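You operate a simulated robot arm through the tools that you are given. There is no shell and no other tool.

You are at the controls of a simulated two-armed robot. One attempt, no reset.

TASK
Fetch the blue sample bottle and set it on the clear blue rimmed glass. Open the fittings drawer, take the orange soot brush and leave it inside and shut the drawer again. Open the seals drawer, take the orange puller and leave it inside, then shut the drawer. Take the green oil can and leave it on top of the grey pad. Take the orange sample tin and put it on the store bench top. Take the purple brush on the port bench top and put it away on the black mat. Any order will do. Set down upright: blue sample bottle, orange puller, green oil can, orange sample tin.

The check looks at the end state, three seconds after you hand in, the way a careful person would. Anything else that was tipped, shoved, dropped, spilled or broken makes it a failure. A push-on lid holds only when it is set on centred and level and pressed home; a screw cap is set on level and turned clockwise until tight.

THE ROBOT
Two 7-joint arms with two-finger parallel grippers on one trunk, on a base that drives. Base frame: it is fixed to the floor where the robot stands at the start and does not move with it; the origin is under the middle of the robot, x ahead of it, y to its left, z up. Units: m, degrees, N and s.
The left shoulder is at the start at [0.08, 0.131, 0.947], the right one opposite. With the tool pointing down near the work surface each hand reaches from about 0.38 to 0.84 m from the robot's upright axis, wherever it stands, measured 20 degrees to its own side. Places, roughly: black mat [4.3, 1.5, 0.9]; blue rimmed glass (11x11x2 cm) [-2.9, -0.9, 0.9]; blue sample bottle [-2.75, -0.75, 1]; fittings drawer [-3.1, 1.8, 0.7]; fittings drawer inside [-3.1, 1.8, 0.7]; green oil can [-1.25, 1.75, 1]; grey pad (13x11x4 cm) [-2.8, -0.6, 0.4]; orange puller (6x7x9 cm) [-1.1, 0.8, 0.9]; orange sample tin [-1.25, 3, 0.75]; orange soot brush (7x4x7 cm) [-2.8, -1.2, 0.9]; purple brush (7x4x7 cm) [2.9, 1.4, 0.9]; seals drawer [-1.1, 1.5, 0.7]; seals drawer inside [-1.1, 1.5, 0.7]; store bench top [-2.9, -0.7, 0.9]. Payload 1.57 kg a hand.
Tool frame (each hand has its own): the origin (TCP) lies between the finger pads and is the grasp point; the fingertips stand 0.03 m ahead of it; z points along the fingers, y is the line along which they close. Largest opening 0.11 m; finger width 0.024, thickness 0.012; the body of the gripper, 0.048 by 0.112 m, starts 0.078 m behind the TCP.
Orientation is told as [roll, pitch, yaw] about the base's x, y, z axes, in that order, counted from this pose: with the fingers straight down and closing along the base's y, the tool's x points along the base's -x, its y along +y and its z along -z.

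THE INTERFACE
- The arms move only by the tool send_rows. It takes "left_commands", "right_commands" or both (then of equal length, played together; a hand with none holds still); each is one flat list of numbers, 7 for each row, row after row: the shift along the tool's x, y, z in units of 25 mm (1.0 is 25 mm), then the turn, a rotation vector about the tool's x, y, z in units of 6 degrees (1.0 is 6 degrees), then the opening, from 0 (shut) to 1 (fully open). In form: [tx, ty, tz, ax, ay, az, gripper, tx, ty, tz, ax, ay, az, gripper, ...]. A call has 1 to 20 rows; each row shifts and turns the commanded pose from where the row before left it, along the tool's axes as they then stand. A call with a number of a shift or a turn outside -1 to 1 is refused whole. Rows are played at 5 a second. More than 0.05 m and 8.6 degrees between two rows, or a gripper value outside its range, and nothing of the call is played. Where a pose cannot be reached the arm comes as near as it can. A force on the tool above 40 N (or 10 N above the force at the start of the call, whichever is more), or a blocked arm, ends the call early, and 0.2 s more pass. Each finger travels about 0.108 m/s and halts on what it meets, pressing with about 22 N; the grip force reading is that of the motor and also rises with nothing between the fingers. The clock runs only during rows and for 0.2 s after the last one: add rows that do not move to give the fingers time. It gives the time, the measured TCP pose, the force on the tool (base axes), the opening and the grip force at its end, in the units of the frame above (readings bear some noise), with the torque about the TCP (base axes, N m) and any sound that the robot's microphone picked up, and new pictures: "show" is both (left out), scene, wrist or none (wrist: the cameras of the hands that moved).
- Cameras (640 x 400 px; columns grow to the right, rows downward): "scene" is now at [-0.0472, 0.0024, 1.4248]; the picture's right is [0.00, -1.00, 0.00], its down [-0.43, -0.00, -0.90] and it looks along [0.90, 0.00, -0.43] (base axes); focal length 266 px, centre (320, 200). "left" rides on the left gripper at [0.07, -0.016, -0.141] in its tool frame; the picture's right is [0.23, 0.97, 0.00], its down [-0.86, 0.20, -0.48] and it looks along [-0.47, 0.11, 0.88] (tool axes); focal length 222 px, centre (320, 200). "right" rides on the right gripper at [0.07, 0.016, -0.141] in its tool frame; the picture's right is [-0.23, 0.97, 0.00], its down [-0.86, -0.20, -0.48] and it looks along [-0.47, -0.11, 0.88] (tool axes); focal length 222 px, centre (320, 200). There is no depth. A picture from a camera that has moved, and an enlarged one, comes with that camera's place and axes in the base frame and with its lens. The place of the scene camera against the robot may be out by one fixed shift of up to 0.012 m in any direction.
- roll_base(legs): drives the robot by 1 to 6 legs, each [ahead, left, turn to the left] in m, m and degrees, along the robot's own axes; the way and the turn of a leg run together, so that a leg with both is an arc; at most 1.5 m and 180 degrees a leg. The arms and the cameras ride along, it lands a little off, and it stops where it bumps. It gives what a move gives, and a new picture of the scene camera.
- pan_tilt(pan, tilt): turns the head with the scene camera to pan (to the left, within 109 degrees either way) and tilt (down, from -29 to 69), counted from straight ahead of the robot. It gives what a move gives, and a new picture of the scene camera.
- zoom(camera, box): a new picture of the part [left, top, right, bottom] of that camera's present view, enlarged. No time passes.
- sign_off(): hands the job in; it is judged then, once.

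Nothing tells you exact positions but the pictures and the camera data. Unless the task says otherwise, let go and move clear before handing in.

The tools are called after "Request:" by a JSON object that holds its "fn" and its "kwargs". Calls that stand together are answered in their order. send_rows: Moves the arms, as the interface text tells. Its arguments: {"type":"object","properties":{"left_commands":{"type":"array","items":{"type":"number"}},"right_commands":{"type":"array","items":{"type":"number"}},"show":{"type":"string","enum":["both","scene","wrist","none"]}},"required":[]} The other tools are called the same way: roll_base (legs) drives the base; pan_tilt (pan, tilt) turns the head that bears the scene camera; zoom (camera, box) takes an enlarged picture of a part of a camera's view; sign_off () hands the job in.

At the start:

```text
clock: 0.0
left_eef_pos: [0.5378, 0.2535, 1.1138]
left_orientation: [0.0, 0.0, 0.0]
left_ft_force: [0.4, 0.4, 1.1]
left_torque: [0.02, -0.04, -0.03]
left_gripper_width: 0.1098
left_finger_force: 0.1
right_eef_pos: [0.6332, -0.2626, 1.1731]
right_orientation: [0.0, 0.1, 0.0]
right_ft_force: [0.0, -0.9, 0.4]
right_torque: [-0.01, -0.01, 0.02]
right_gripper_width: 0.11
right_finger_force: 0.0
robot x, y, heading: [-0.0033, -0.0008, -0.3]
head pan, tilt: [0.1, 25.6]
```

scene: 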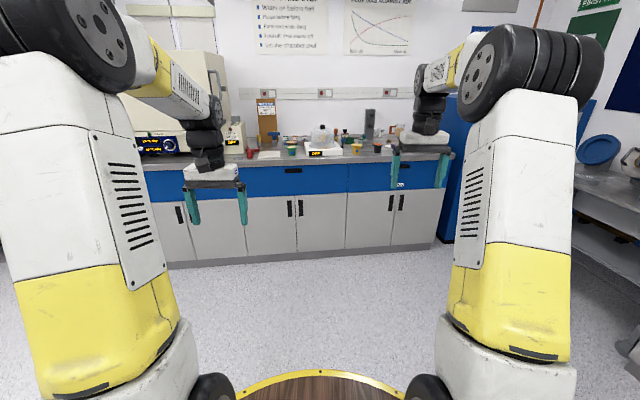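
right: 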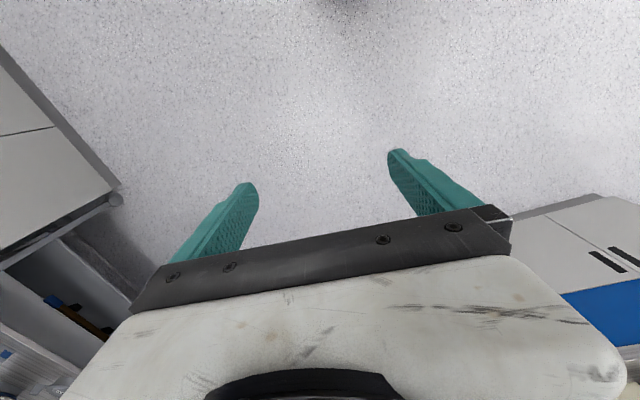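
left: 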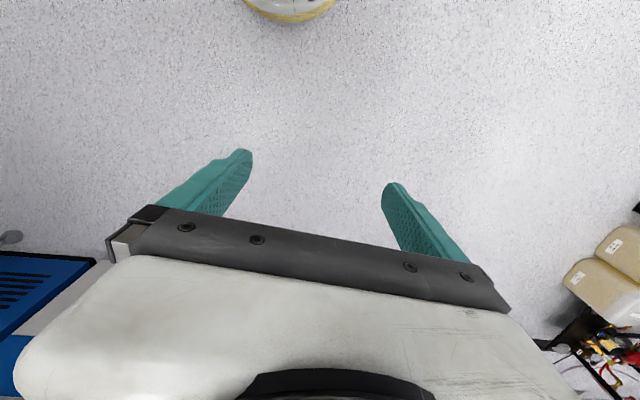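

I see a lab bench ahead with various things on it, and both arms raised in front of me. I'll look around by panning the head before driving.

Request:
{"fn": "pan_tilt", "kwargs": {"pan": 90, "tilt": 20}}

Request:
{"fn": "pan_tilt", "kwargs": {"pan": -100, "tilt": 20}}

Request:
{"fn": "pan_tilt", "kwargs": {"pan": 45, "tilt": 20}}

Request:
{"fn": "pan_tilt", "kwargs": {"pan": -50, "tilt": 20}}

```text
clock: 1.6
left_eef_pos: [0.5372, 0.254, 1.1141]
left_orientation: [-0.1, 0.0, 0.1]
left_ft_force: [0.0, -0.6, 0.3]
left_torque: [0.01, 0.02, 0.02]
left_gripper_width: 0.1098
left_finger_force: 0.1
right_eef_pos: [0.6325, -0.2616, 1.1745]
right_orientation: [0.1, 0.0, -0.1]
right_ft_force: [0.2, 0.5, 0.0]
right_torque: [0.01, 0.01, -0.01]
right_gripper_width: 0.1099
right_finger_force: 0.0
robot x, y, heading: [-0.0015, 0.004, 0.1]
head pan, tilt: [90.0, 20.0]
camera scene: at [-0.1392, 0.0953, 1.4338], right [1.0, 0.0, 0.0], down [0.0, -0.34, -0.94], along [0.0, 0.94, -0.34], focal length 266 px, centre (320, 200)
```

scene: 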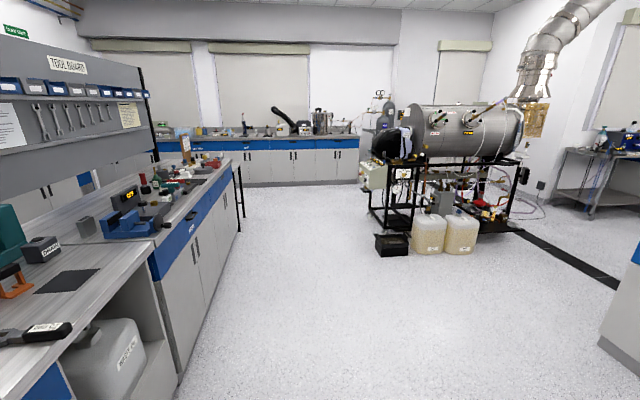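

```text
clock: 4.5
left_eef_pos: [0.5369, 0.253, 1.114]
left_orientation: [0.0, -0.1, 0.0]
left_ft_force: [-0.1, -0.8, 0.8]
left_torque: [-0.04, 0.02, 0.01]
left_gripper_width: 0.1099
left_finger_force: 0.2
right_eef_pos: [0.6335, -0.2628, 1.1731]
right_orientation: [-0.1, 0.0, -0.1]
right_ft_force: [-0.2, 0.6, 0.2]
right_torque: [-0.02, -0.02, 0.0]
right_gripper_width: 0.11
right_finger_force: 0.0
robot x, y, heading: [0.0007, 0.0012, -0.3]
head pan, tilt: [-100.0, 20.0]
camera scene: at [-0.1553, -0.0895, 1.4338], right [-0.98, 0.17, 0.0], down [0.06, 0.34, -0.94], along [-0.16, -0.93, -0.34], focal length 266 px, centre (320, 200)
```

scene: 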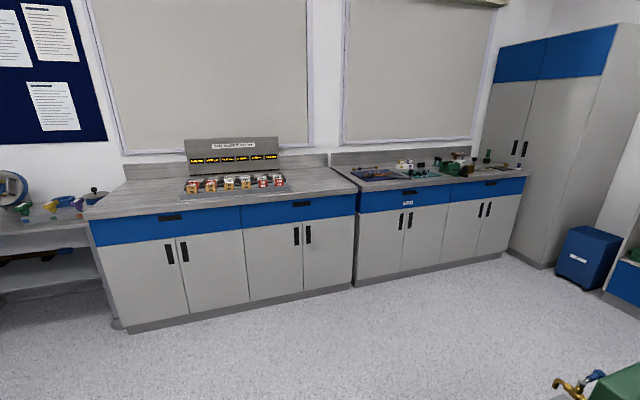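

```text
clock: 6.8
left_eef_pos: [0.5365, 0.2523, 1.1146]
left_orientation: [0.0, -0.1, 0.0]
left_ft_force: [0.5, 0.4, 0.6]
left_torque: [0.0, 0.04, 0.02]
left_gripper_width: 0.1102
left_finger_force: 0.0
right_eef_pos: [0.6337, -0.2629, 1.1729]
right_orientation: [0.0, 0.0, 0.1]
right_ft_force: [0.5, 0.0, 0.2]
right_torque: [-0.01, -0.01, -0.02]
right_gripper_width: 0.1099
right_finger_force: 0.0
robot x, y, heading: [0.0009, -0.0003, -0.0]
head pan, tilt: [45.0, 20.0]
camera scene: at [-0.0733, 0.068, 1.4338], right [0.71, -0.71, 0.0], down [-0.24, -0.24, -0.94], along [0.66, 0.66, -0.34], focal length 266 px, centre (320, 200)
```

scene: 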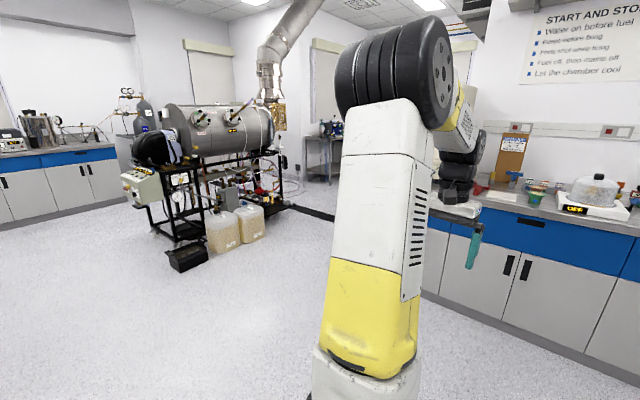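

```text
clock: 8.5
left_eef_pos: [0.5373, 0.2528, 1.1141]
left_orientation: [0.1, 0.0, 0.1]
left_ft_force: [0.3, 0.0, 1.0]
left_torque: [0.01, -0.01, 0.01]
left_gripper_width: 0.1102
left_finger_force: 0.0
right_eef_pos: [0.6332, -0.2628, 1.1738]
right_orientation: [0.0, -0.1, 0.0]
right_ft_force: [0.7, -0.3, -0.1]
right_torque: [0.01, 0.0, 0.0]
right_gripper_width: 0.1098
right_finger_force: 0.0
robot x, y, heading: [0.0028, 0.0011, -0.1]
head pan, tilt: [-50.0, 20.0]
camera scene: at [-0.0793, -0.0691, 1.4338], right [-0.77, -0.64, 0.0], down [-0.22, 0.26, -0.94], along [0.6, -0.72, -0.34], focal length 266 px, centre (320, 200)
```

scene: 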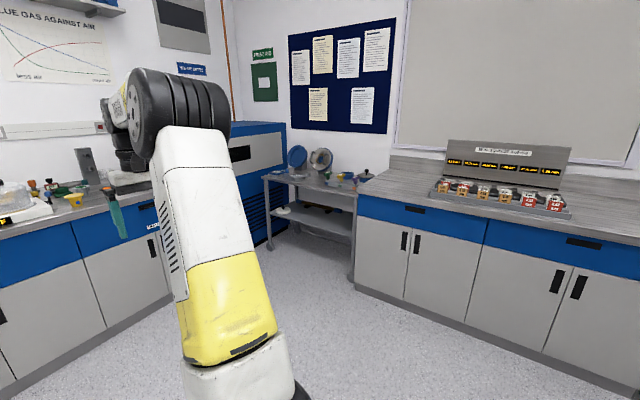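

I see benches all round; several goals lie behind me (x below -1). I'll look further back on both sides with the head before turning.

Request:
{"fn": "pan_tilt", "kwargs": {"pan": 109, "tilt": 25}}

Request:
{"fn": "pan_tilt", "kwargs": {"pan": -109, "tilt": 30}}

```text
clock: 10.9
left_eef_pos: [0.5369, 0.2533, 1.114]
left_orientation: [0.0, 0.0, 0.0]
left_ft_force: [-0.3, -0.7, 0.1]
left_torque: [-0.01, 0.05, -0.01]
left_gripper_width: 0.11
left_finger_force: 0.1
right_eef_pos: [0.6342, -0.2629, 1.1724]
right_orientation: [0.1, 0.1, 0.0]
right_ft_force: [-0.3, -0.6, 0.4]
right_torque: [0.01, 0.03, -0.02]
right_gripper_width: 0.1101
right_finger_force: 0.0
robot x, y, heading: [-0.0017, 0.0018, 0.3]
head pan, tilt: [108.9, 25.0]
camera scene: at [-0.169, 0.0894, 1.4257], right [0.95, 0.32, 0.0], down [0.14, -0.4, -0.91], along [-0.29, 0.86, -0.42], focal length 266 px, centre (320, 200)
```

scene: 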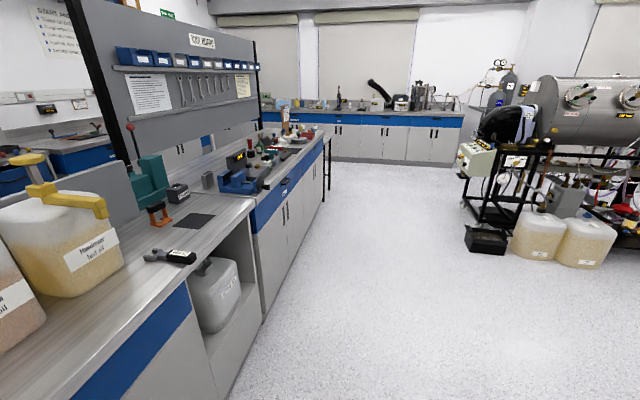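

```text
clock: 14.0
left_eef_pos: [0.5372, 0.2527, 1.1144]
left_orientation: [0.0, 0.0, 0.0]
left_ft_force: [1.2, -0.3, 0.6]
left_torque: [0.0, 0.01, 0.0]
left_gripper_width: 0.1098
left_finger_force: 0.1
right_eef_pos: [0.6333, -0.2626, 1.173]
right_orientation: [0.0, 0.0, 0.0]
right_ft_force: [0.2, -0.8, -0.7]
right_torque: [-0.01, -0.02, 0.01]
right_gripper_width: 0.11
right_finger_force: 0.0
robot x, y, heading: [-0.0027, 0.0028, -0.1]
head pan, tilt: [-108.9, 30.0]
camera scene: at [-0.1684, -0.0834, 1.4177], right [-0.95, 0.32, 0.0], down [0.16, 0.47, -0.87], along [-0.28, -0.82, -0.5], focal length 266 px, centre (320, 200)
```

scene: 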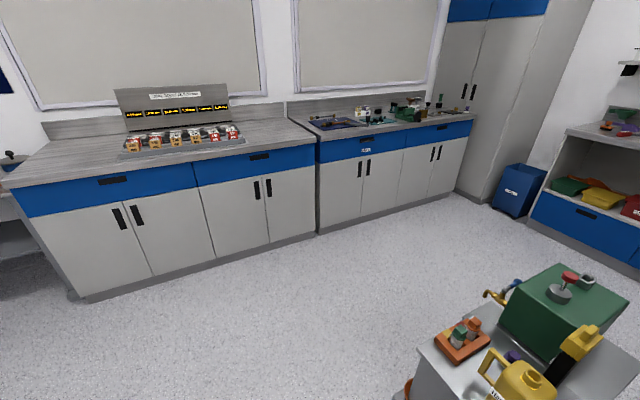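

The island bench with the orange puller (about [-1.11, 0.80]) is behind-left, and the store bench is behind it. I'll move ahead a bit, turn round, and sidestep to face the island.

Request:
{"fn": "roll_base", "kwargs": {"legs": [[0.3, 0, 0], [0, 0, 90], [1.1, 0, 0], [0, 0, 90]]}}

Request:
{"fn": "pan_tilt", "kwargs": {"pan": 0, "tilt": 35}}

```text
clock: 29.0
left_eef_pos: [-0.219, 0.8505, 1.1139]
left_orientation: [0.0, 0.0, 179.9]
left_ft_force: [-0.5, -0.4, -0.2]
left_torque: [0.0, -0.04, 0.01]
left_gripper_width: 0.1099
left_finger_force: 0.1
right_eef_pos: [-0.3148, 1.3654, 1.1738]
right_orientation: [0.0, 0.0, 179.9]
right_ft_force: [0.6, -0.4, -0.3]
right_torque: [0.03, 0.0, 0.02]
right_gripper_width: 0.1098
right_finger_force: 0.1
robot x, y, heading: [0.3179, 1.1024, 180.1]
head pan, tilt: [-108.9, 30.0]
camera scene: at [0.4878, 1.1895, 1.4177], right [0.95, -0.32, 0.0], down [-0.16, -0.47, -0.87], along [0.28, 0.82, -0.5], focal length 266 px, centre (320, 200)
```

scene: 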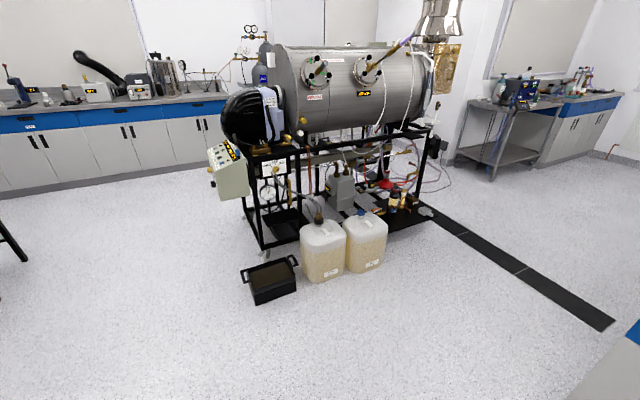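

```text
clock: 30.9
left_eef_pos: [-0.2193, 0.8494, 1.1141]
left_orientation: [-0.1, 0.1, 179.9]
left_ft_force: [0.4, -0.5, -0.5]
left_torque: [0.04, 0.0, 0.0]
left_gripper_width: 0.1102
left_finger_force: 0.1
right_eef_pos: [-0.3144, 1.3657, 1.1728]
right_orientation: [0.0, 0.1, 179.9]
right_ft_force: [0.3, 0.4, 0.1]
right_torque: [0.01, 0.0, -0.03]
right_gripper_width: 0.1102
right_finger_force: 0.0
robot x, y, heading: [0.3198, 1.0978, 180.2]
head pan, tilt: [0.0, 35.0]
camera scene: at [0.3704, 1.104, 1.4099], right [0.0, 1.0, 0.0], down [0.57, 0.0, -0.82], along [-0.82, 0.0, -0.57], focal length 266 px, centre (320, 200)
```

scene: 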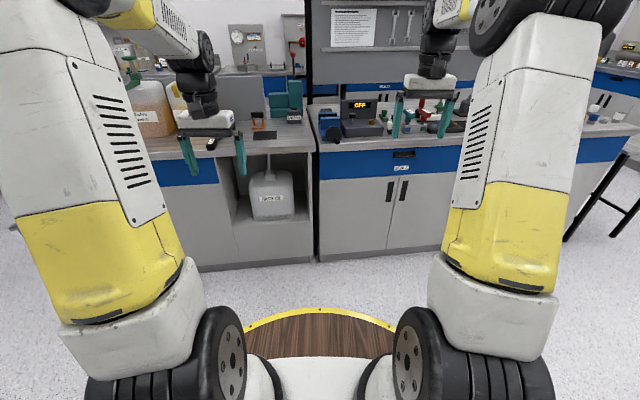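

Request:
{"fn": "zoom", "kwargs": {"camera": "scene", "box": [240, 60, 480, 210]}}

```text
2.67 times, centred on (360, 135) of scene
camera zoom: at [0.3704, 1.104, 1.4099], right [0.0, 1.0, 0.0], down [0.57, 0.0, -0.82], along [-0.82, 0.0, -0.57], focal length 709 px, centre (213, 373)
```

zoom: 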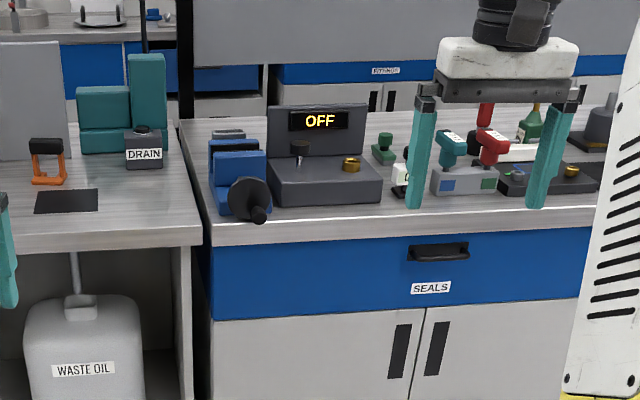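

I see the puller beside the DRAIN box, and the SEALS drawer with its black handle at about y 1.5 (front at about x -0.79). I'll check how far my base reaches by looking straight down.

Request:
{"fn": "pan_tilt", "kwargs": {"pan": 0, "tilt": 69}}

Request:
{"fn": "pan_tilt", "kwargs": {"pan": 60, "tilt": 69}}

```text
clock: 31.8
left_eef_pos: [-0.2189, 0.8491, 1.1147]
left_orientation: [0.0, 0.0, 179.9]
left_ft_force: [-0.3, -0.1, -0.5]
left_torque: [-0.01, 0.01, -0.02]
left_gripper_width: 0.11
left_finger_force: 0.0
right_eef_pos: [-0.3144, 1.3658, 1.1737]
right_orientation: [0.0, 0.0, 179.9]
right_ft_force: [-0.8, 0.0, 0.2]
right_torque: [0.0, -0.02, 0.0]
right_gripper_width: 0.1098
right_finger_force: 0.1
robot x, y, heading: [0.3147, 1.1053, 180.0]
head pan, tilt: [0.0, 68.8]
camera scene: at [0.4025, 1.104, 1.3663], right [0.0, 1.0, 0.0], down [0.93, 0.0, -0.36], along [-0.36, 0.0, -0.93], focal length 266 px, centre (320, 200)
```

scene: 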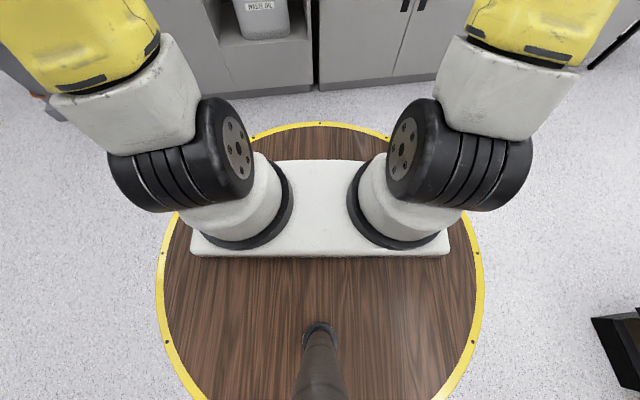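

```text
clock: 33.1
left_eef_pos: [-0.2202, 0.8489, 1.113]
left_orientation: [0.1, -0.1, 179.9]
left_ft_force: [0.4, 0.4, 0.1]
left_torque: [0.03, 0.01, -0.01]
left_gripper_width: 0.1101
left_finger_force: 0.0
right_eef_pos: [-0.3147, 1.3656, 1.1729]
right_orientation: [-0.1, 0.0, 179.9]
right_ft_force: [0.8, 0.4, -1.0]
right_torque: [0.0, -0.03, -0.02]
right_gripper_width: 0.1099
right_finger_force: 0.1
robot x, y, heading: [0.321, 1.0988, 180.0]
head pan, tilt: [60.0, 68.8]
camera scene: at [0.4304, 1.0555, 1.3662], right [-0.87, 0.5, 0.0], down [0.47, 0.81, -0.36], along [-0.18, -0.31, -0.93], focal length 266 px, centre (320, 200)
```

scene: 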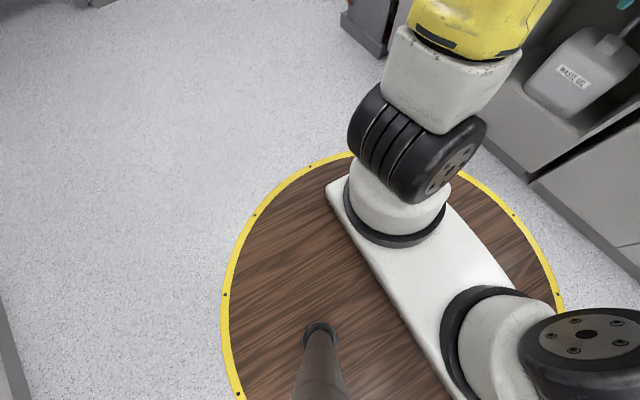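

The tabletop disc on my base has a radius of about 0.29 m at z 0.89, so I can stand about 0.35 m from the bench front. I'll drive closer and look at the puller with the wrist camera.

Request:
{"fn": "roll_base", "kwargs": {"legs": [[0.7, 0, 0]]}}

Request:
{"fn": "pan_tilt", "kwargs": {"pan": 15, "tilt": 40}}

Request:
{"fn": "zoom", "kwargs": {"camera": "left", "box": [0, 0, 640, 400]}}

Request:
{"fn": "zoom", "kwargs": {"camera": "right", "box": [0, 0, 640, 400]}}

```text
clock: 37.0
left_eef_pos: [-0.9183, 0.8509, 1.1139]
left_orientation: [0.0, -0.1, 179.8]
left_ft_force: [0.8, -0.6, -0.4]
left_torque: [0.01, 0.0, 0.0]
left_gripper_width: 0.1101
left_finger_force: 0.1
right_eef_pos: [-1.0118, 1.3667, 1.173]
right_orientation: [0.0, 0.0, 179.9]
right_ft_force: [0.3, 1.1, 0.6]
right_torque: [0.05, 0.0, 0.02]
right_gripper_width: 0.1101
right_finger_force: 0.1
robot x, y, heading: [-0.3798, 1.105, 179.9]
head pan, tilt: [60.0, 68.8]
camera scene: at [-0.2675, 1.0566, 1.3662], right [-0.86, 0.5, 0.0], down [0.47, 0.81, -0.36], along [-0.18, -0.31, -0.93], focal length 266 px, centre (320, 200)
```

scene: 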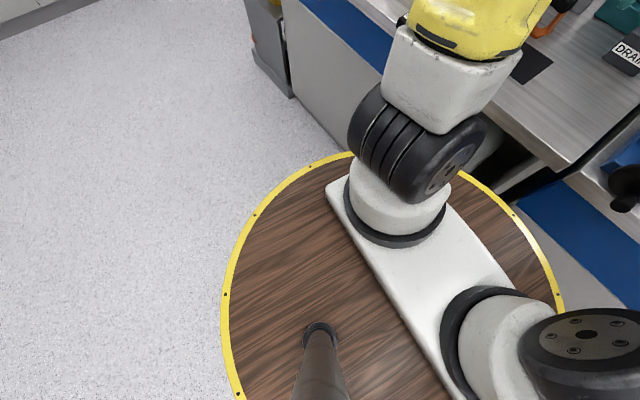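

```text
clock: 38.1
left_eef_pos: [-0.9164, 0.8514, 1.1141]
left_orientation: [0.0, 0.0, 179.8]
left_ft_force: [0.4, -0.4, -0.1]
left_torque: [-0.01, -0.01, 0.02]
left_gripper_width: 0.1101
left_finger_force: 0.1
right_eef_pos: [-1.0122, 1.3666, 1.1739]
right_orientation: [0.0, 0.0, 179.9]
right_ft_force: [-0.3, 0.3, 0.2]
right_torque: [-0.01, 0.01, -0.01]
right_gripper_width: 0.11
right_finger_force: 0.2
robot x, y, heading: [-0.3783, 1.1053, 179.9]
head pan, tilt: [15.0, 40.0]
camera scene: at [-0.3216, 1.0831, 1.4023], right [-0.26, 0.97, 0.0], down [0.62, 0.17, -0.77], along [-0.74, -0.2, -0.64], focal length 266 px, centre (320, 200)
```

scene: 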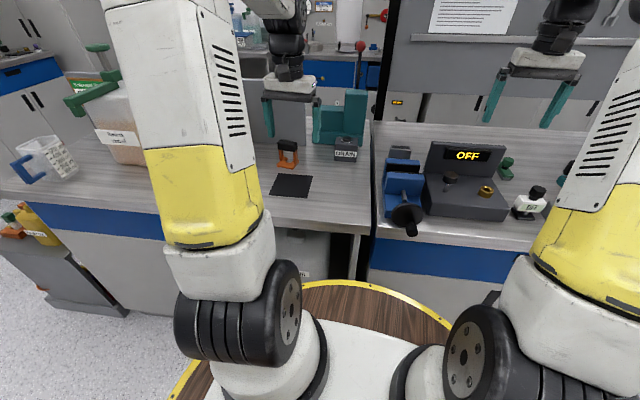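

```text
1.00 times, centred on (320, 200) of left (not enlarged: the box is as wide or as high as the picture)
camera zoom: at [-0.8482, 0.8674, 1.2564], right [0.23, -0.97, 0.0], down [-0.86, -0.2, 0.48], along [-0.47, -0.11, -0.88], focal length 222 px, centre (320, 200)
```

zoom: 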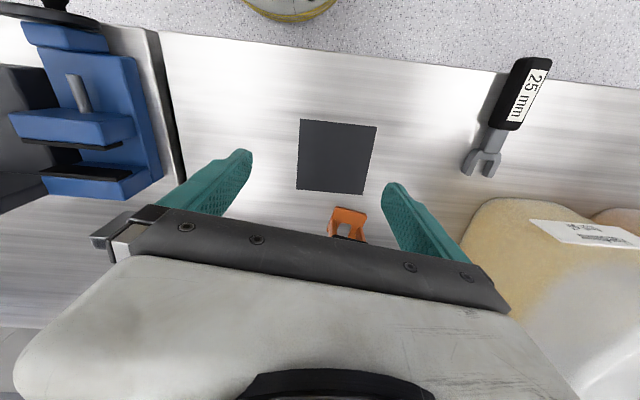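

```text
1.00 times, centred on (320, 200) of right (not enlarged: the box is as wide or as high as the picture)
camera zoom: at [-0.9427, 1.3533, 1.3152], right [-0.23, -0.97, 0.0], down [-0.85, 0.2, 0.48], along [-0.47, 0.11, -0.88], focal length 222 px, centre (320, 200)
```

zoom: 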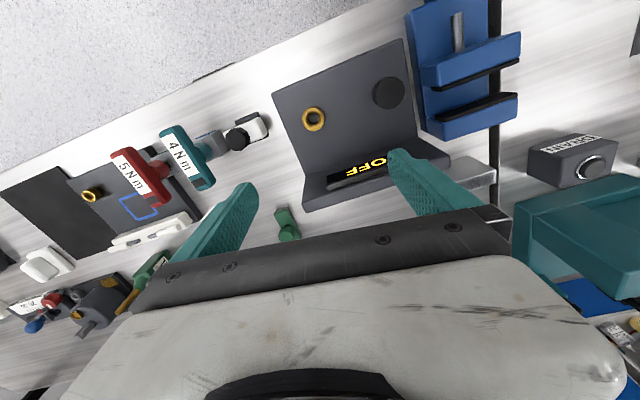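

The puller stands just ahead of the left gripper. I'll zoom to see its shape and orientation.

Request:
{"fn": "zoom", "kwargs": {"camera": "scene", "box": [240, 100, 400, 200]}}

Request:
{"fn": "zoom", "kwargs": {"camera": "left", "box": [280, 180, 420, 270]}}

```text
4.00 times, centred on (320, 150) of scene
camera zoom: at [-0.3216, 1.0831, 1.4023], right [-0.26, 0.97, 0.0], down [0.62, 0.17, -0.77], along [-0.74, -0.2, -0.64], focal length 1063 px, centre (320, 400)
```

zoom: 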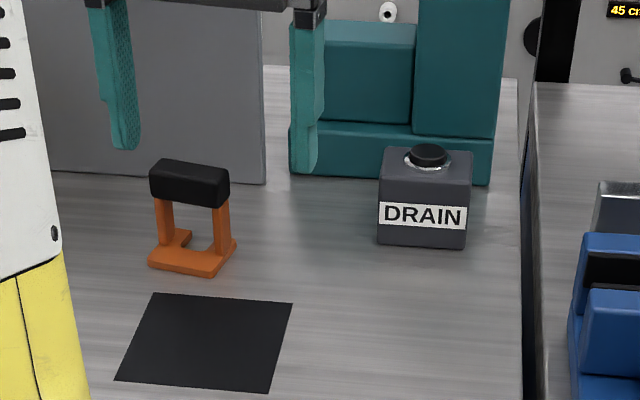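

```text
4.44 times, centred on (350, 225) of left
camera zoom: at [-0.8482, 0.8674, 1.2564], right [0.23, -0.97, 0.0], down [-0.86, -0.2, 0.48], along [-0.47, -0.11, -0.88], focal length 987 px, centre (187, 89)
```

zoom: 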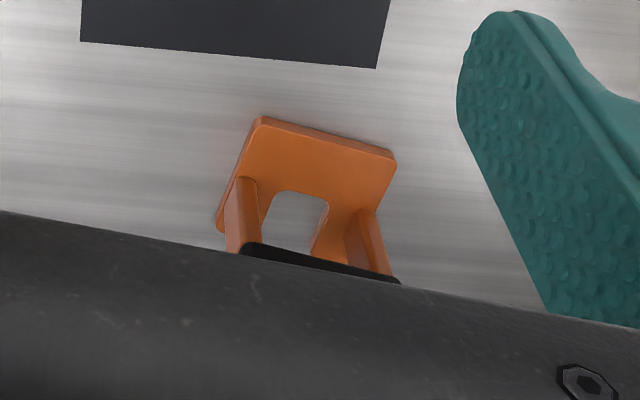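

The puller stands upright at about [-1.07, 0.765], its black crossbar running along y (6 cm). I'll move the left hand over it, with the fingers closing along y.

Request:
{"fn": "send_rows", "kwargs": {"left_commands": [-1, 0.57, 0, 0, 0, 0, 1, -1, 0.57, 0, 0, 0, 0, 1, -1, 0.57, 0, 0, 0, 0, 1, -1, 0.57, 0, 0, 0, 0, 1, -1, 0.57, 0, 0, 0, 0, 1, -0.9, 0.57, 0, 0, 0, 0, 1, 0, 0, 0, 0, 0, 0, 1]}}

```text
clock: 39.7
left_eef_pos: [-1.0651, 0.7664, 1.1118]
left_orientation: [0.0, 0.0, 179.9]
left_ft_force: [-1.4, 0.5, -0.3]
left_torque: [0.0, 0.03, 0.01]
left_gripper_width: 0.1103
left_finger_force: 0.0
right_eef_pos: [-1.0122, 1.3673, 1.1743]
right_orientation: [0.0, 0.1, 180.0]
right_ft_force: [-0.2, 0.1, 0.0]
right_torque: [-0.04, 0.01, 0.04]
right_gripper_width: 0.1099
right_finger_force: 0.1
robot x, y, heading: [-0.378, 1.1034, 179.8]
head pan, tilt: [15.0, 40.0]
camera scene: at [-0.3217, 1.0831, 1.4024], right [-0.26, 0.97, 0.0], down [0.62, 0.17, -0.77], along [-0.74, -0.2, -0.64], focal length 266 px, centre (320, 200)
camera left: at [-0.9957, 0.7828, 1.2542], right [0.22, -0.97, 0.0], down [-0.86, -0.2, 0.48], along [-0.47, -0.11, -0.88], focal length 222 px, centre (320, 200)
```

scene: 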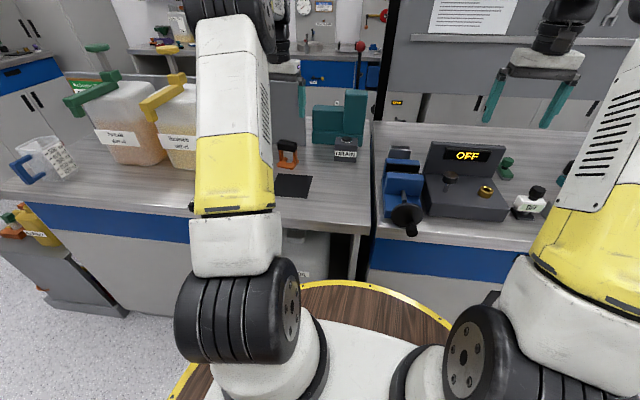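
left: 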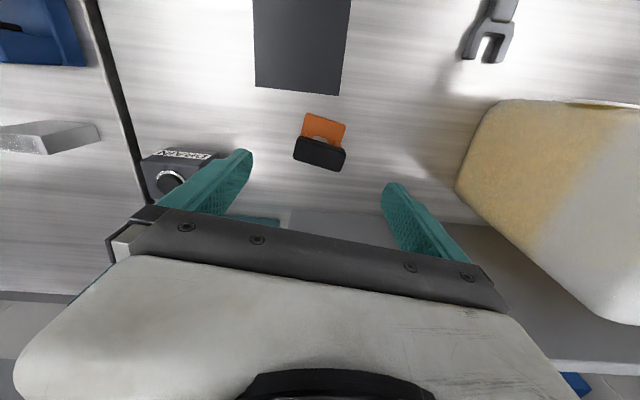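

The bar now shows clearly below the fingers. I'll zoom in to measure it exactly.

Request:
{"fn": "zoom", "kwargs": {"camera": "left", "box": [270, 95, 370, 185]}}

```text
4.44 times, centred on (320, 140) of left
camera zoom: at [-0.9957, 0.7828, 1.2542], right [0.22, -0.97, 0.0], down [-0.86, -0.2, 0.48], along [-0.47, -0.11, -0.88], focal length 987 px, centre (320, 467)
```

zoom: 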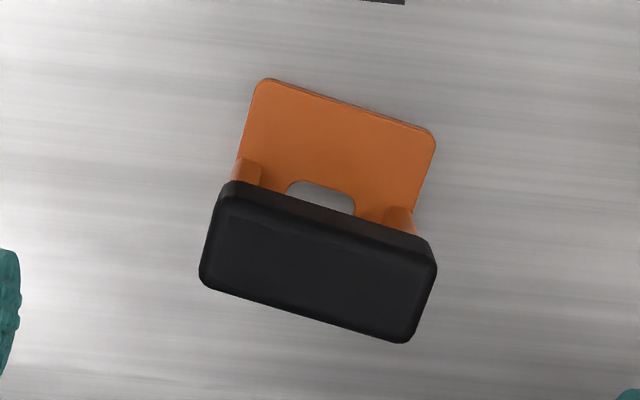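

The bar centre is at about [-1.078, 0.764] and runs along y. I'll go down and grip it.

Request:
{"fn": "send_rows", "kwargs": {"left_commands": [-0.5, 0.08, 0.9, 0, 0, 0, 1, 0, 0, 1, 0, 0, 0, 1, 0, 0, 1, 0, 0, 0, 1, 0, 0, 1, 0, 0, 0, 1, 0, 0, 1, 0, 0, 0, 1, 0, 0, 0.86, 0, 0, 0, 1, 0, 0, 0, 0, 0, 0, 0.2, 0, 0, 0, 0, 0, 0, 0.2, 0, 0, 0, 0, 0, 0, 0.2, 0, 0, 0, 0, 0, 0, 0.2]}}

```text
clock: 41.9
left_eef_pos: [-1.0774, 0.7651, 0.9705]
left_orientation: [-0.1, -0.1, 179.9]
left_ft_force: [-0.1, 0.6, -0.3]
left_torque: [-0.01, 0.0, -0.01]
left_gripper_width: 0.0671
left_finger_force: 21.6
right_eef_pos: [-1.0125, 1.3672, 1.1734]
right_orientation: [0.0, -0.1, 179.9]
right_ft_force: [-0.6, -0.5, -0.4]
right_torque: [0.01, 0.02, -0.02]
right_gripper_width: 0.11
right_finger_force: 0.0
robot x, y, heading: [-0.3797, 1.1044, 180.2]
head pan, tilt: [15.0, 40.0]
camera scene: at [-0.3217, 1.0831, 1.4024], right [-0.26, 0.97, 0.0], down [0.62, 0.17, -0.77], along [-0.74, -0.2, -0.64], focal length 266 px, centre (320, 200)
camera left: at [-1.008, 0.7813, 1.1124], right [0.22, -0.97, 0.0], down [-0.86, -0.2, 0.48], along [-0.47, -0.11, -0.88], focal length 222 px, centre (320, 200)
```

scene: 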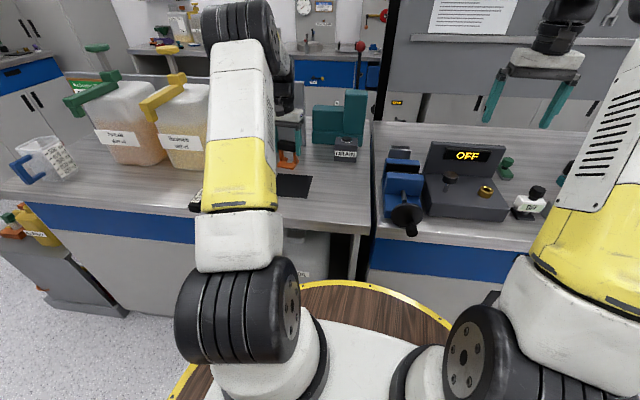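
left: 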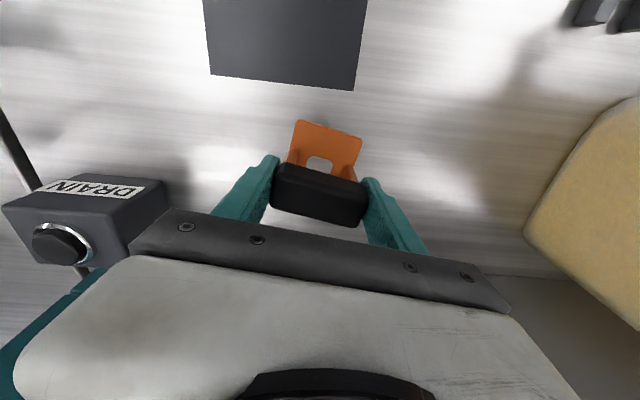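

The puller is gripped (width 0.067). I'll lift it and pull it back from the bench.

Request:
{"fn": "send_rows", "kwargs": {"left_commands": [0, 0, -0.5, 0, 0, 0, 0.2, 0, 0, -1, 0, 0, 0, 0.2, 0, 0, -1, 0, 0, 0, 0.2, 0, 0, -1, 0, 0, 0, 0.2, 0, 0, -1, 0, 0, 0, 0.2, 0, 0, -1, 0, 0, 0, 0.2, 1, 0, -0.5, 0, 0, 0, 0.2, 1, 0, 0, 0, 0, 0, 0.2, 1, 0, 0, 0, 0, 0, 0.2, 1, 0, 0, 0, 0, 0, 0.2, 1, 0, 0, 0, 0, 0, 0.2, 1, 0, 0, 0, 0, 0, 0.2, 0, 0, 0, 0, 0, 0, 0.2]}}

Request:
{"fn": "roll_base", "kwargs": {"legs": [[-0.25, 0, 0], [0, -0.15, 0]]}}

Request:
{"fn": "pan_tilt", "kwargs": {"pan": -15, "tilt": 45}}

```text
clock: 44.7
left_eef_pos: [-0.9278, 0.7632, 1.1206]
left_orientation: [0.0, 0.1, 179.9]
left_ft_force: [0.5, 0.3, -1.2]
left_torque: [0.01, 0.01, 0.01]
left_gripper_width: 0.0669
left_finger_force: 21.6
right_eef_pos: [-1.0124, 1.3677, 1.1737]
right_orientation: [0.0, 0.0, 179.9]
right_ft_force: [0.4, 0.2, -0.1]
right_torque: [-0.05, 0.02, -0.03]
right_gripper_width: 0.1099
right_finger_force: 0.0
robot x, y, heading: [-0.3825, 1.1036, 180.1]
head pan, tilt: [15.0, 40.0]
camera scene: at [-0.3216, 1.0831, 1.4024], right [-0.26, 0.97, 0.0], down [0.62, 0.17, -0.77], along [-0.74, -0.2, -0.64], focal length 266 px, centre (320, 200)
camera left: at [-0.8587, 0.7784, 1.2624], right [0.23, -0.97, 0.0], down [-0.86, -0.2, 0.48], along [-0.47, -0.11, -0.88], focal length 222 px, centre (320, 200)
```

scene: 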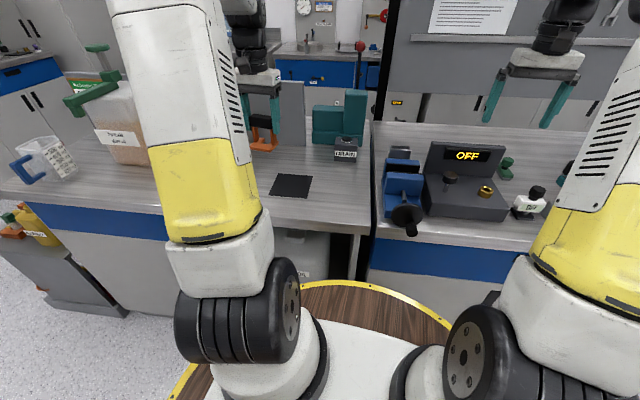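
left: 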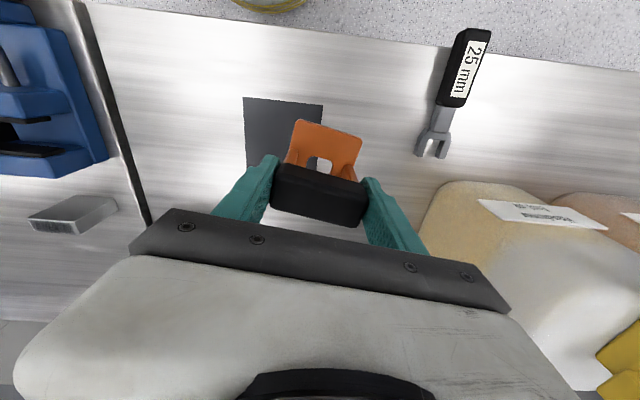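

```text
clock: 47.5
left_eef_pos: [-0.6781, 0.9097, 1.1206]
left_orientation: [0.1, 0.0, 179.9]
left_ft_force: [-0.1, 1.0, -2.0]
left_torque: [-0.02, -0.04, 0.0]
left_gripper_width: 0.0672
left_finger_force: 22.2
right_eef_pos: [-0.7633, 1.5138, 1.1746]
right_orientation: [0.0, 0.0, 179.9]
right_ft_force: [0.1, -0.9, -0.4]
right_torque: [-0.01, -0.01, -0.03]
right_gripper_width: 0.11
right_finger_force: 0.1
robot x, y, heading: [-0.1347, 1.2522, 180.1]
head pan, tilt: [15.0, 40.0]
camera scene: at [-0.0728, 1.2306, 1.4024], right [-0.26, 0.97, 0.0], down [0.62, 0.17, -0.77], along [-0.74, -0.2, -0.64], focal length 266 px, centre (320, 200)
```

scene: 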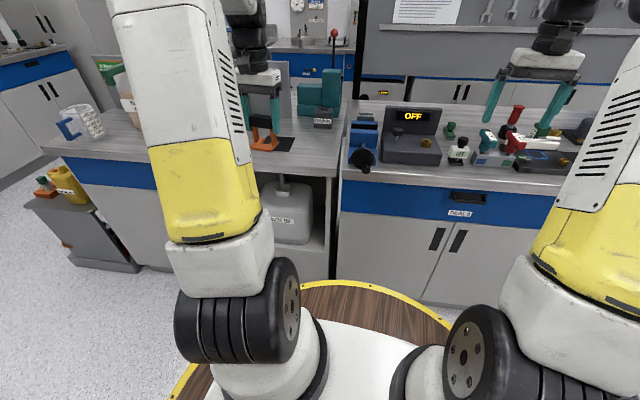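

```text
clock: 48.4
left_eef_pos: [-0.6794, 0.9089, 1.1218]
left_orientation: [0.0, 0.0, 179.9]
left_ft_force: [0.0, -0.6, -1.9]
left_torque: [-0.01, 0.01, -0.02]
left_gripper_width: 0.0668
left_finger_force: 21.7
right_eef_pos: [-0.7641, 1.515, 1.1734]
right_orientation: [0.1, 0.0, 180.0]
right_ft_force: [0.4, 0.6, 0.0]
right_torque: [-0.03, 0.0, -0.02]
right_gripper_width: 0.1098
right_finger_force: 0.0
robot x, y, heading: [-0.132, 1.2499, 180.1]
head pan, tilt: [-15.0, 45.0]
camera scene: at [-0.0692, 1.2738, 1.3951], right [0.26, 0.97, 0.0], down [0.68, -0.18, -0.71], along [-0.68, 0.18, -0.71], focal length 266 px, centre (320, 200)
```

scene: 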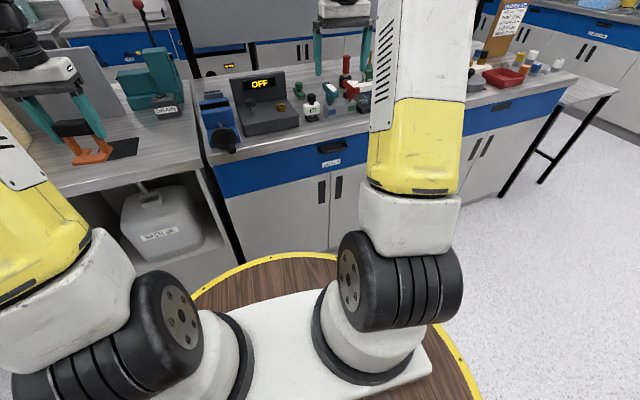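

Request:
{"fn": "zoom", "kwargs": {"camera": "scene", "box": [290, 120, 370, 170]}}

Request:
{"fn": "zoom", "kwargs": {"camera": "right", "box": [200, 0, 440, 150]}}

```text
8.00 times, centred on (330, 145) of scene
camera zoom: at [-0.0692, 1.2738, 1.3951], right [0.26, 0.97, 0.0], down [0.68, -0.18, -0.71], along [-0.68, 0.18, -0.71], focal length 2126 px, centre (240, 640)
```

zoom: 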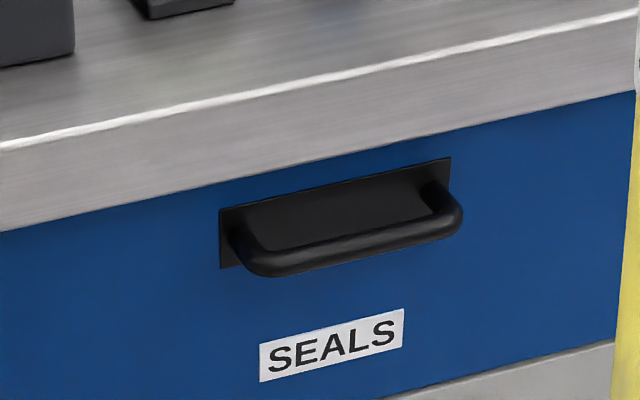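

```text
2.67 times, centred on (320, 75) of right
camera zoom: at [-0.6941, 1.5005, 1.3152], right [-0.23, -0.97, 0.0], down [-0.85, 0.2, 0.48], along [-0.47, 0.11, -0.88], focal length 592 px, centre (320, 533)
```

zoom: 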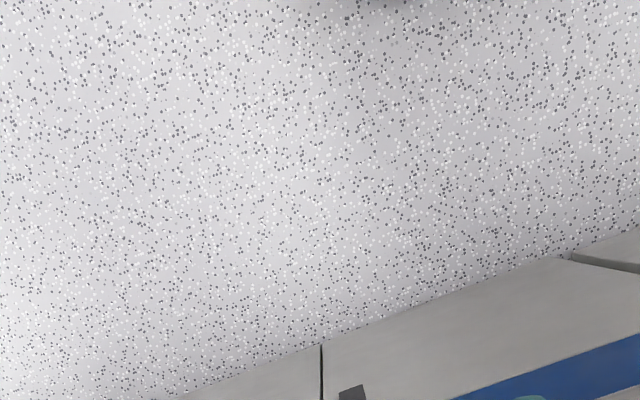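

The handle is a horizontal bar at about [-0.84, 1.53, 0.84]. I'll back up a bit and turn the right hand to point forward with its fingers closing vertically.

Request:
{"fn": "roll_base", "kwargs": {"legs": [[-0.1, 0, 0]]}}

Request:
{"fn": "send_rows", "kwargs": {"right_commands": [0, 0, 0, 0, -1, 0, 1, 0, 0, 0, 0, -1, 0, 1, 0, 0, 0, 0, -1, 0, 1, 0, 0, 0, 0, -1, 0, 1, 0, 0, 0, 0, -1, 0, 1, 0, 0, 0, 0, -1, 0, 1, 0, 0, 0, 0, -1, 0, 1, 0, 0, 0, 0, -1, 0, 1, 0, 0, 0, 0, -1, 0, 1, 0, 0, 0, 0, -1, 0, 1, 0, 0, 0, 0, -1, 0, 1, 0, 0, 0, 0, -1, 0, 1, 0, 0, 0, 0, -1, 0, 1, 0, 0, 0, 0, -1, 0, 1, 0, 0, 0, 0, -1, 0, 1, 0, 0, 0, 0, 0, 0, 1]}}

```text
clock: 49.6
left_eef_pos: [-0.5799, 0.909, 1.121]
left_orientation: [0.0, 0.0, 179.9]
left_ft_force: [-0.3, -0.3, -0.6]
left_torque: [-0.01, -0.04, 0.02]
left_gripper_width: 0.0665
left_finger_force: 22.3
right_eef_pos: [-0.6649, 1.5148, 1.1728]
right_orientation: [0.0, 0.0, 180.0]
right_ft_force: [0.4, 0.5, 0.2]
right_torque: [-0.02, -0.02, 0.01]
right_gripper_width: 0.1101
right_finger_force: 0.0
robot x, y, heading: [-0.0334, 1.2492, 179.8]
head pan, tilt: [-15.0, 45.0]
camera scene: at [0.0298, 1.2737, 1.3951], right [0.26, 0.97, 0.0], down [0.68, -0.18, -0.71], along [-0.68, 0.18, -0.71], focal length 266 px, centre (320, 200)
```

scene: 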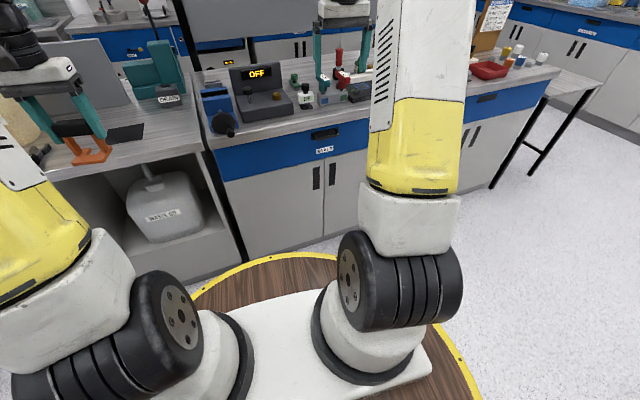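

```text
clock: 53.0
left_eef_pos: [-0.5797, 0.9097, 1.1199]
left_orientation: [0.0, 0.1, 179.9]
left_ft_force: [-0.5, -0.5, -0.8]
left_torque: [0.01, -0.03, -0.01]
left_gripper_width: 0.0665
left_finger_force: 22.3
right_eef_pos: [-0.6635, 1.5149, 1.1729]
right_orientation: [-158.8, -89.9, -21.2]
right_ft_force: [-0.7, 0.4, -0.9]
right_torque: [0.0, 0.01, 0.03]
right_gripper_width: 0.1099
right_finger_force: 0.0
right hand out of reach, approached as far as the arm can: row 10, 11
robot x, y, heading: [-0.0316, 1.249, 180.1]
head pan, tilt: [-15.0, 45.0]
camera scene: at [0.03, 1.2737, 1.3951], right [0.26, 0.97, 0.0], down [0.68, -0.18, -0.71], along [-0.68, 0.18, -0.71], focal length 266 px, centre (320, 200)
camera right: at [-0.5232, 1.5005, 1.1037], right [0.0, -0.97, 0.23], down [0.48, 0.2, 0.85], along [-0.88, 0.11, 0.47], focal length 222 px, centre (320, 200)
```

scene: 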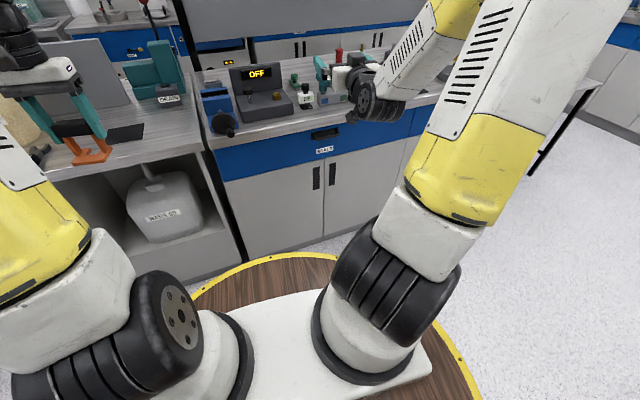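
right: 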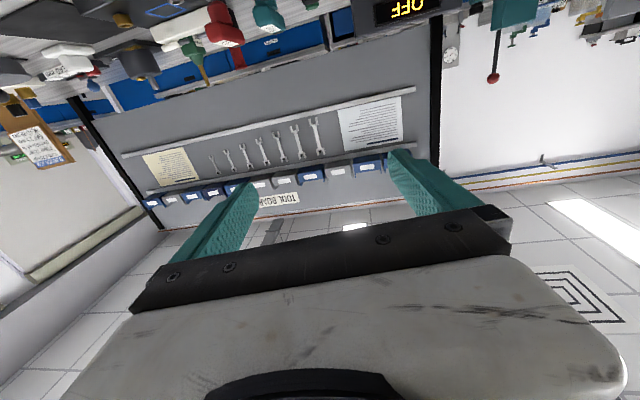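

The hand points forward now. I'll roll it 90° so that the fingers close vertically.

Request:
{"fn": "send_rows", "kwargs": {"right_commands": [0, 0, 0, 0, 0, 1, 1, 0, 0, 0, 0, 0, 1, 1, 0, 0, 0, 0, 0, 1, 1, 0, 0, 0, 0, 0, 1, 1, 0, 0, 0, 0, 0, 1, 1, 0, 0, 0, 0, 0, 1, 1, 0, 0, 0, 0, 0, 1, 1, 0, 0, 0, 0, 0, 1, 1, 0, 0, 0, 0, 0, 1, 1, 0, 0, 0, 0, 0, 1, 1, 0, 0, 0, 0, 0, 1, 1, 0, 0, 0, 0, 0, 1, 1, 0, 0, 0, 0, 0, 1, 1, 0, 0, 0, 0, 0, 1, 1, 0, 0, 0, 0, 0, 1, 1, 0, 0, 0, 0, 0, 0, 1]}}

```text
clock: 56.4
left_eef_pos: [-0.5808, 0.9094, 1.1204]
left_orientation: [0.0, 0.0, 179.9]
left_ft_force: [0.6, -0.2, -1.7]
left_torque: [0.0, 0.07, 0.0]
left_gripper_width: 0.0665
left_finger_force: 22.0
right_eef_pos: [-0.6656, 1.5146, 1.1728]
right_orientation: [89.9, 0.0, 89.9]
right_ft_force: [-0.3, -0.7, 0.5]
right_torque: [0.02, 0.03, -0.02]
right_gripper_width: 0.1101
right_finger_force: 0.1
robot x, y, heading: [-0.0339, 1.2492, 179.9]
head pan, tilt: [-15.0, 45.0]
camera scene: at [0.03, 1.2737, 1.3951], right [0.26, 0.97, 0.0], down [0.68, -0.18, -0.71], along [-0.68, 0.18, -0.71], focal length 266 px, centre (320, 200)
camera right: at [-0.5232, 1.4466, 1.1902], right [0.0, 0.23, 0.97], down [0.48, 0.85, -0.2], along [-0.88, 0.47, -0.11], focal length 222 px, centre (320, 200)
```

scene: 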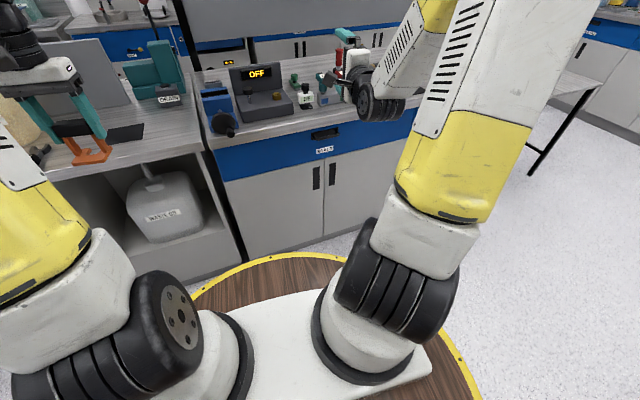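
right: 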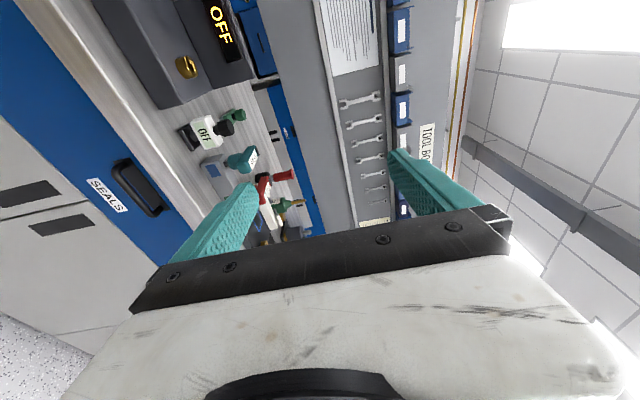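

The wrist camera can see the handle now. I'll lower the hand toward handle height, staying clear of the bench front.

Request:
{"fn": "send_rows", "kwargs": {"right_commands": [0, -1, 0, 0, 0, 0, 1, 0, -1, 0, 0, 0, 0, 1, 0, -1, 0, 0, 0, 0, 1, 0, -1, 0, 0, 0, 0, 1, 0, -1, 0, 0, 0, 0, 1, 0, -1, 0, 0, 0, 0, 1, 0, -1, 0, 0, 0, 0, 1, 0, -1, 0, 0, 0, 0, 1, 0, -1, 0, 0, 0, 0, 1, 0, -1, 0, 0, 0, 0, 1, 0, -1, 0, 0, 0, 0, 0.5, 0, -1, 0, 0, 0, 0, 0.5, 0, -0.8, 0, 0, 0, 0, 0.5, 0, 0, 0, 0, 0, 0, 0.5]}}

```text
clock: 59.4
left_eef_pos: [-0.5799, 0.9097, 1.1215]
left_orientation: [0.0, 0.0, 180.0]
left_ft_force: [-0.2, 0.4, -1.1]
left_torque: [-0.01, -0.01, 0.01]
left_gripper_width: 0.0659
left_finger_force: 21.7
right_eef_pos: [-0.6632, 1.5143, 0.8531]
right_orientation: [90.0, 0.0, 89.9]
right_ft_force: [1.0, -0.4, -0.8]
right_torque: [-0.01, 0.01, -0.01]
right_gripper_width: 0.0551
right_finger_force: 0.1
robot x, y, heading: [-0.0292, 1.2509, 179.9]
head pan, tilt: [-15.0, 45.0]
camera scene: at [0.03, 1.2737, 1.3951], right [0.26, 0.97, 0.0], down [0.68, -0.18, -0.71], along [-0.68, 0.18, -0.71], focal length 266 px, centre (320, 200)
camera right: at [-0.5227, 1.4462, 0.8698], right [0.0, 0.23, 0.97], down [0.48, 0.85, -0.2], along [-0.88, 0.47, -0.11], focal length 222 px, centre (320, 200)
```

scene: 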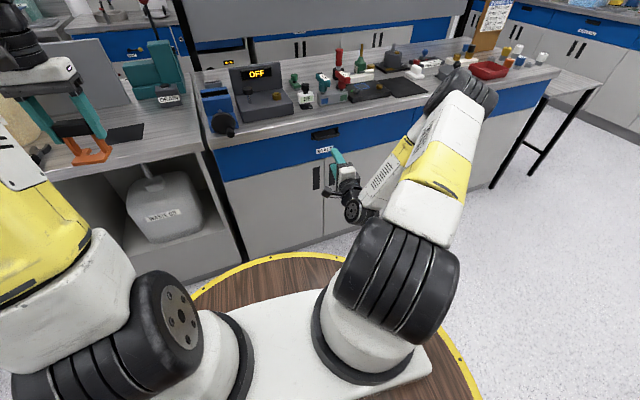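
right: 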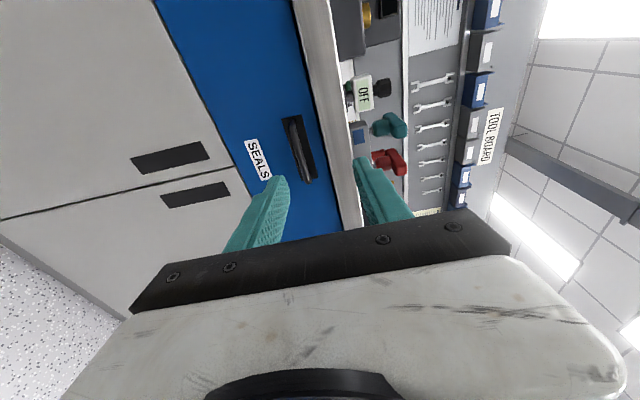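

I see the handle between and ahead of the fingers. I'll zoom to locate it.

Request:
{"fn": "zoom", "kwargs": {"camera": "right", "box": [240, 90, 380, 190]}}

```text
4.00 times, centred on (310, 140) of right
camera zoom: at [-0.5227, 1.4462, 0.8698], right [0.0, 0.23, 0.97], down [0.48, 0.85, -0.2], along [-0.88, 0.47, -0.11], focal length 888 px, centre (360, 440)
```

zoom: 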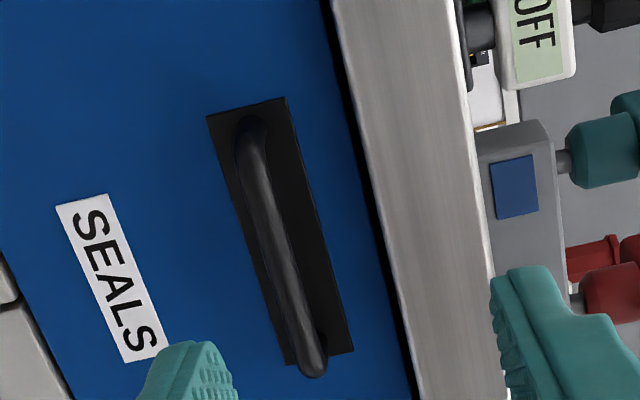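

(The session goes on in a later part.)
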